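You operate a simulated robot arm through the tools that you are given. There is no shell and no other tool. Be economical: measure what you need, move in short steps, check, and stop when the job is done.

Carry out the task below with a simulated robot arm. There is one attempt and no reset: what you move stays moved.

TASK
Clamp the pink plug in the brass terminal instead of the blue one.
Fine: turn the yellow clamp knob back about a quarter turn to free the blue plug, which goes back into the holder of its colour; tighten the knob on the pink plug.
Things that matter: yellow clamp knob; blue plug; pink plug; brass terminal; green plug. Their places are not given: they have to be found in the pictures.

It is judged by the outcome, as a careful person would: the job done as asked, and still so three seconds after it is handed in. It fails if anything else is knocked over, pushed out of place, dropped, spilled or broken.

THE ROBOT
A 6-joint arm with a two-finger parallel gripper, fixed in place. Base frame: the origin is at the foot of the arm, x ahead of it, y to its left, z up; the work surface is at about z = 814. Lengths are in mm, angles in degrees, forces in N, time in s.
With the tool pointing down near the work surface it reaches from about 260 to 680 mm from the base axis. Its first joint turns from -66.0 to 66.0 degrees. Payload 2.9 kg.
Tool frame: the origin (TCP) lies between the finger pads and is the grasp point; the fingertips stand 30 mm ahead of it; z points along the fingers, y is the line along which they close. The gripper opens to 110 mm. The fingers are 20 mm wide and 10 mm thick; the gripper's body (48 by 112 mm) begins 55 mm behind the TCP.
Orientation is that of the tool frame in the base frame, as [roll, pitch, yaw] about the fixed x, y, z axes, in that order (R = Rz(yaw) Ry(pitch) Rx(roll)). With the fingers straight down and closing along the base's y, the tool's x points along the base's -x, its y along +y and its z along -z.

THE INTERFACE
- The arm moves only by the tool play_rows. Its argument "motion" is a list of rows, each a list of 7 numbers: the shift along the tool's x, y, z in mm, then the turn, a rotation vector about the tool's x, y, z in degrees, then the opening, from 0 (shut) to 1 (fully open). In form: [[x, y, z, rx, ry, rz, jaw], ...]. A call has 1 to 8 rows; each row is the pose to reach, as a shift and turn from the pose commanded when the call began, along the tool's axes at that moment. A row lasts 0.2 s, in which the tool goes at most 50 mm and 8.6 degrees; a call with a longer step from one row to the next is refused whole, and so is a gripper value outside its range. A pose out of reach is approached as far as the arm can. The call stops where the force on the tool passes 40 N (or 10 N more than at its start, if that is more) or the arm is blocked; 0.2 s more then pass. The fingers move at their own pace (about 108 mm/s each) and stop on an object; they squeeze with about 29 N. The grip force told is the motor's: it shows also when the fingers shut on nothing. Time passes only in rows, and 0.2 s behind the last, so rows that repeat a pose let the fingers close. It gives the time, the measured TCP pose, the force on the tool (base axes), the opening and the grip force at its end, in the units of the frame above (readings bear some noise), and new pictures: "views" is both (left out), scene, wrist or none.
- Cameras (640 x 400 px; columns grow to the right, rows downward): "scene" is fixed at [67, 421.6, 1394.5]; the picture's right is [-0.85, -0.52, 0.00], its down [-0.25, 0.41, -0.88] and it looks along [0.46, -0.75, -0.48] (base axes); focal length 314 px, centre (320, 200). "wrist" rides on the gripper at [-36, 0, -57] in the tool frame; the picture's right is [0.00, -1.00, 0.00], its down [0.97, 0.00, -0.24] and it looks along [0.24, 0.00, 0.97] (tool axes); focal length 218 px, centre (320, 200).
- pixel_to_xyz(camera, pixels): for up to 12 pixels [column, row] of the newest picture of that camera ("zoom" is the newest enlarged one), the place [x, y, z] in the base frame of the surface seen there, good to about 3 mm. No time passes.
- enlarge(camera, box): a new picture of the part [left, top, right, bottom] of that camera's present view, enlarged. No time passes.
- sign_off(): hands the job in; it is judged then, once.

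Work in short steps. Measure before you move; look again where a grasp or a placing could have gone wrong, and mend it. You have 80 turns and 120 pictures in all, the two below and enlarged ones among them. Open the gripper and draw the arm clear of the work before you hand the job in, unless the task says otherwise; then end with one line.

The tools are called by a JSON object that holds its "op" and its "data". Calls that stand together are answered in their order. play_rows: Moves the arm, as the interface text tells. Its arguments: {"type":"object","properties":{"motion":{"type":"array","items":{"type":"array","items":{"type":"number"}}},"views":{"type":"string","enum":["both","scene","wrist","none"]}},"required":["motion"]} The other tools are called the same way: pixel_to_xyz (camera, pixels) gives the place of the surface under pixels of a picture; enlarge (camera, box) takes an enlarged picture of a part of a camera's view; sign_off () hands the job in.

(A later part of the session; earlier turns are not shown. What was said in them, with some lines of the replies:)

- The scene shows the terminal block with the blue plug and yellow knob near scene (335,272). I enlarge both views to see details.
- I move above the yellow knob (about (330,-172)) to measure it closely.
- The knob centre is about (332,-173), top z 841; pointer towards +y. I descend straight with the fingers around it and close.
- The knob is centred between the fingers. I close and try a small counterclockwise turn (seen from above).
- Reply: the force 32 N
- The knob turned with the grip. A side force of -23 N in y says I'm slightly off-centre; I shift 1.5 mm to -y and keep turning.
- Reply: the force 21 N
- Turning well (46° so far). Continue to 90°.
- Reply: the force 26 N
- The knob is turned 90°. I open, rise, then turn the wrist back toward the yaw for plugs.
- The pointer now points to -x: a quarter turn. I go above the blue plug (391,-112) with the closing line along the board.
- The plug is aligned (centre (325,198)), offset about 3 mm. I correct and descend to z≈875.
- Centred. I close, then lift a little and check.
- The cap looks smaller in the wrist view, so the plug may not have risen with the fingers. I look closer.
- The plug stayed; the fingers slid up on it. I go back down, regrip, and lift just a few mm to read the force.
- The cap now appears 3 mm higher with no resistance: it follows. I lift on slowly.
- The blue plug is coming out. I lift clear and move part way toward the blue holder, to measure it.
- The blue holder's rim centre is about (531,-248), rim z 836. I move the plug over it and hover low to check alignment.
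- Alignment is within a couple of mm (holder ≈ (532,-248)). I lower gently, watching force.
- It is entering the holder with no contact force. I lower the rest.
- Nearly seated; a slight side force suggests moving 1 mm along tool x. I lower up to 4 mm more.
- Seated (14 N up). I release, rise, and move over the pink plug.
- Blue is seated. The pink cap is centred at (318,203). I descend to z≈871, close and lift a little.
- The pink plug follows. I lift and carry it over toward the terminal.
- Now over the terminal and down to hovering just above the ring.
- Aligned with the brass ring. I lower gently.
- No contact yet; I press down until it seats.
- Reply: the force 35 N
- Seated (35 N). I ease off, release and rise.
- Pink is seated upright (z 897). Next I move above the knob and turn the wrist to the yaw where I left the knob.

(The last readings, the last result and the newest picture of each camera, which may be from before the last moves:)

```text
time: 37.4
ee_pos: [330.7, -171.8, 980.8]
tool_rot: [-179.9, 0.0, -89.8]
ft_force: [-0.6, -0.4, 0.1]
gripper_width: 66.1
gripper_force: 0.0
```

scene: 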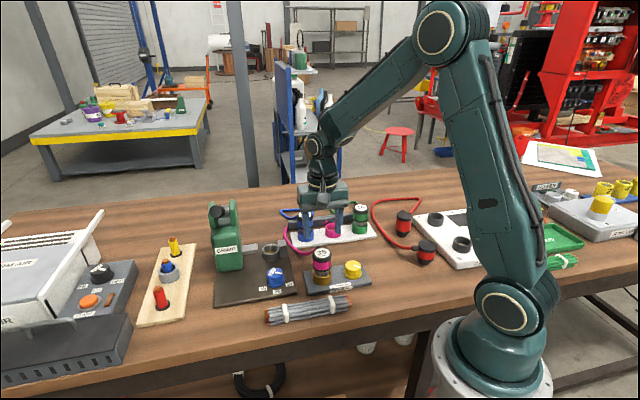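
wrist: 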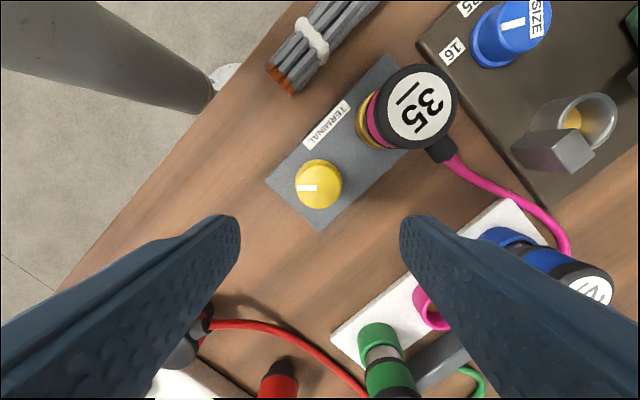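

Aligned over the knob (318,185), pointer along the closing line. I descend and close.

{"op": "play_rows", "data": {"motion": [[0, 0, 45, 0, 0, 0, 0.6], [0, 0, 90, 0, 0, 0, 0.6], [0, 0, 115, 0, 0, 0, 0.6], [0, 0, 132, 0, 0, 0, 0.6], [0, 0, 132, 0, 0, 0, 0.2], [0, 0, 132, 0, 0, 0, 0.2], [0, 0, 132, 0, 0, 0, 0.2]]}}

```text
time: 39.0
ee_pos: [327.9, -171.5, 849.1]
tool_rot: [179.9, 0.2, -90.0]
ft_force: [-3.8, 1.6, -1.1]
gripper_width: 41.1
gripper_force: 44.9
```

scene: 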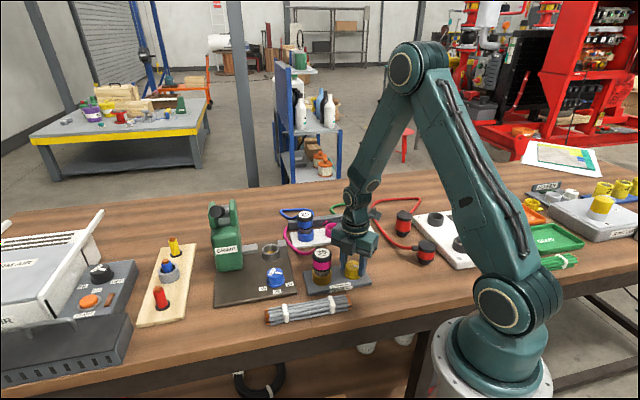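
wrist: 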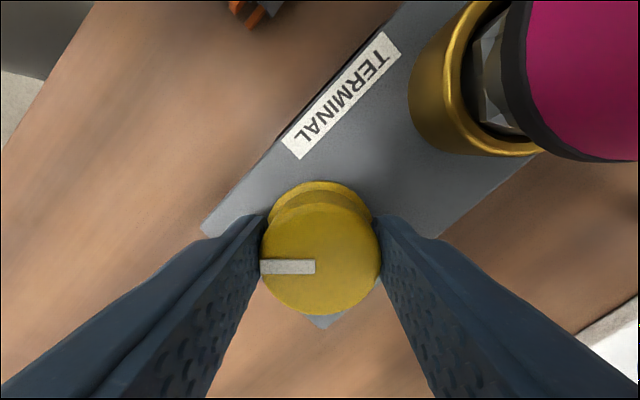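

The grip is good. I turn clockwise, 52° first.

{"op": "play_rows", "data": {"motion": [[0, 0, 0, 0, 0, 6.5, 0.2], [0, 0, 0, 0, 0, 13, 0.2], [0, 0, 0, 0, 0, 19.5, 0.2], [0, 0, 0, 0, 0, 26, 0.2], [0, 0, 0, 0, 0, 32.5, 0.2], [0, 0, 0, 0, 0, 39, 0.2], [0, 0, 0, 0, 0, 45.5, 0.2], [0, 0, 0, 0, 0, 52, 0.2]], "views": "wrist"}}

```text
time: 40.8
ee_pos: [330.8, -172.5, 849.6]
tool_rot: [-180.0, 0.1, -142.1]
ft_force: [-3.5, 9.5, 20.2]
gripper_width: 41.6
gripper_force: 45.1
```

wrist: 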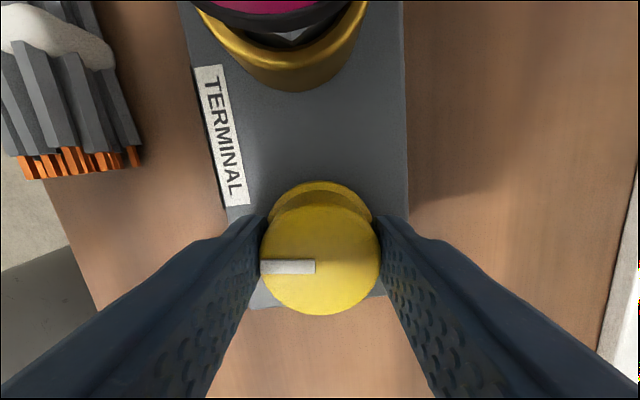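

Turning properly. I finish the remaining 38°, plus a couple of degrees.

{"op": "play_rows", "data": {"motion": [[0, 0, 0, 0, 0, 6.5, 0.2], [0, 0, 0, 0, 0, 13, 0.2], [0, 0, 0, 0, 0, 19.5, 0.2], [0, 0, 0, 0, 0, 26, 0.2], [0, 0, 0, 0, 0, 32.5, 0.2], [0, 0, 0, 0, 0, 38, 0.2], [0, 0, 0, 0, 0, 40, 0.2]], "views": "wrist"}}

```text
time: 42.4
ee_pos: [330.9, -173.2, 848.2]
tool_rot: [-179.8, 0.2, 177.9]
ft_force: [2.2, -8.1, 20.5]
gripper_width: 41.2
gripper_force: 45.3
```

wrist: 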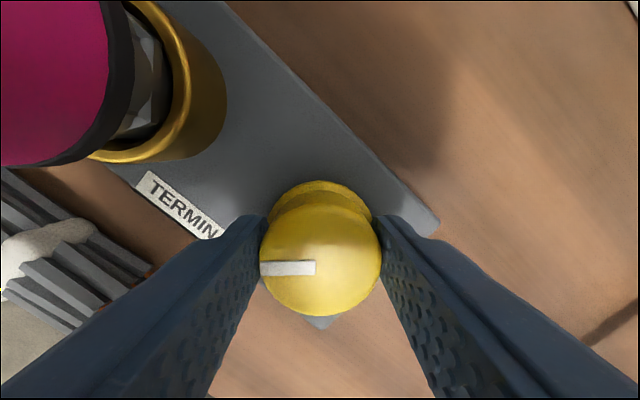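

The pointer is back to its clamped direction. I release, rise and draw clear.

{"op": "play_rows", "data": {"motion": [[0, 0, 0, 0, 0, 0, 0.6], [0, 0, 0, 0, 0, 0, 0.6], [0, 0, -40, 0, 0, 0, 0.6], [0, 0, -85, 0, 0, 0, 0.6], [0, 0, -130, 0, 0, 0, 0.6], [0, 0, -175, 0, 0, 0, 0.6], [0, 0, -220, 0, 0, 0, 0.6], [0, 0, -220, 0, 0, 0, 0.6]]}}

{"op": "enlarge", "data": {"camera": "scene", "box": [270, 190, 390, 300]}}

{"op": "enlarge", "data": {"camera": "wrist", "box": [200, 60, 460, 240]}}

```text
time: 44.2
ee_pos: [329.5, -174.8, 1069.0]
tool_rot: [180.0, 0.1, 178.0]
ft_force: [0.5, -1.0, 0.1]
gripper_width: 66.2
gripper_force: 0.1
```

scene: 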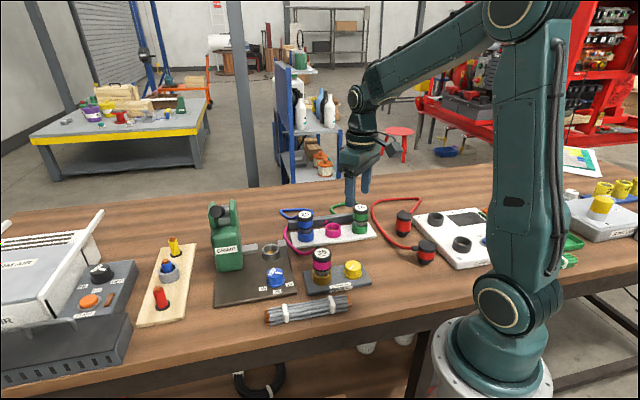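
wrist: 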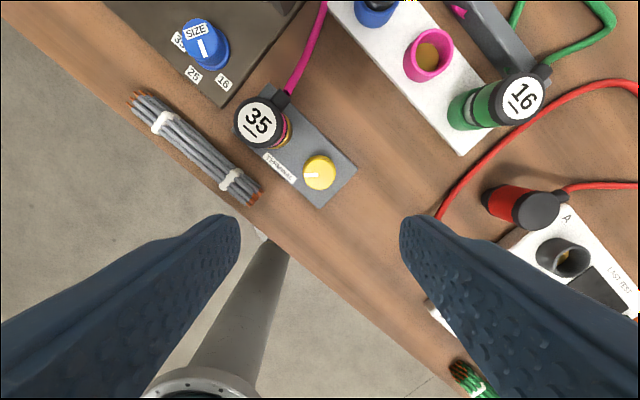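

```text
3.64 times, centred on (330, 245) of scene
```

zoom: 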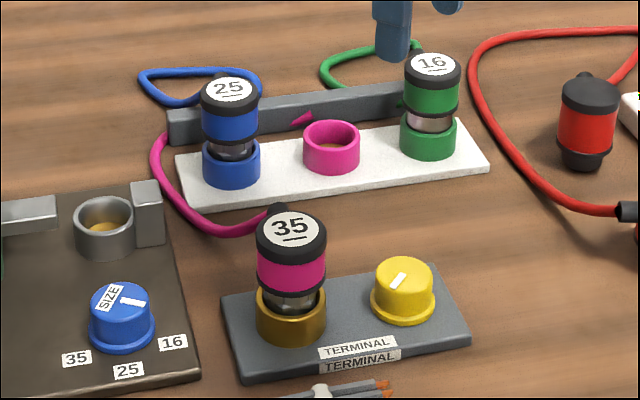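

```text
2.22 times, centred on (330, 150) of wrist
```

zoom: 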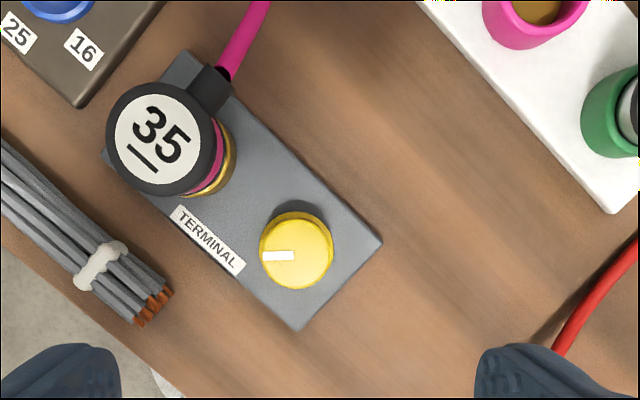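

Blue is in its holder, pink is in the terminal, the knob pointer is back at its clamped position, and the arm is clear.

{"op": "sign_off", "data": {}}

```text
The job is handed in.
```

The pink plug is seated in the brass terminal with the yellow knob turned back to its clamped position. The blue plug is back in the blue holder, the green plug is untouched, and the arm is drawn clear. I didn't tug the pink plug to test the clamp.
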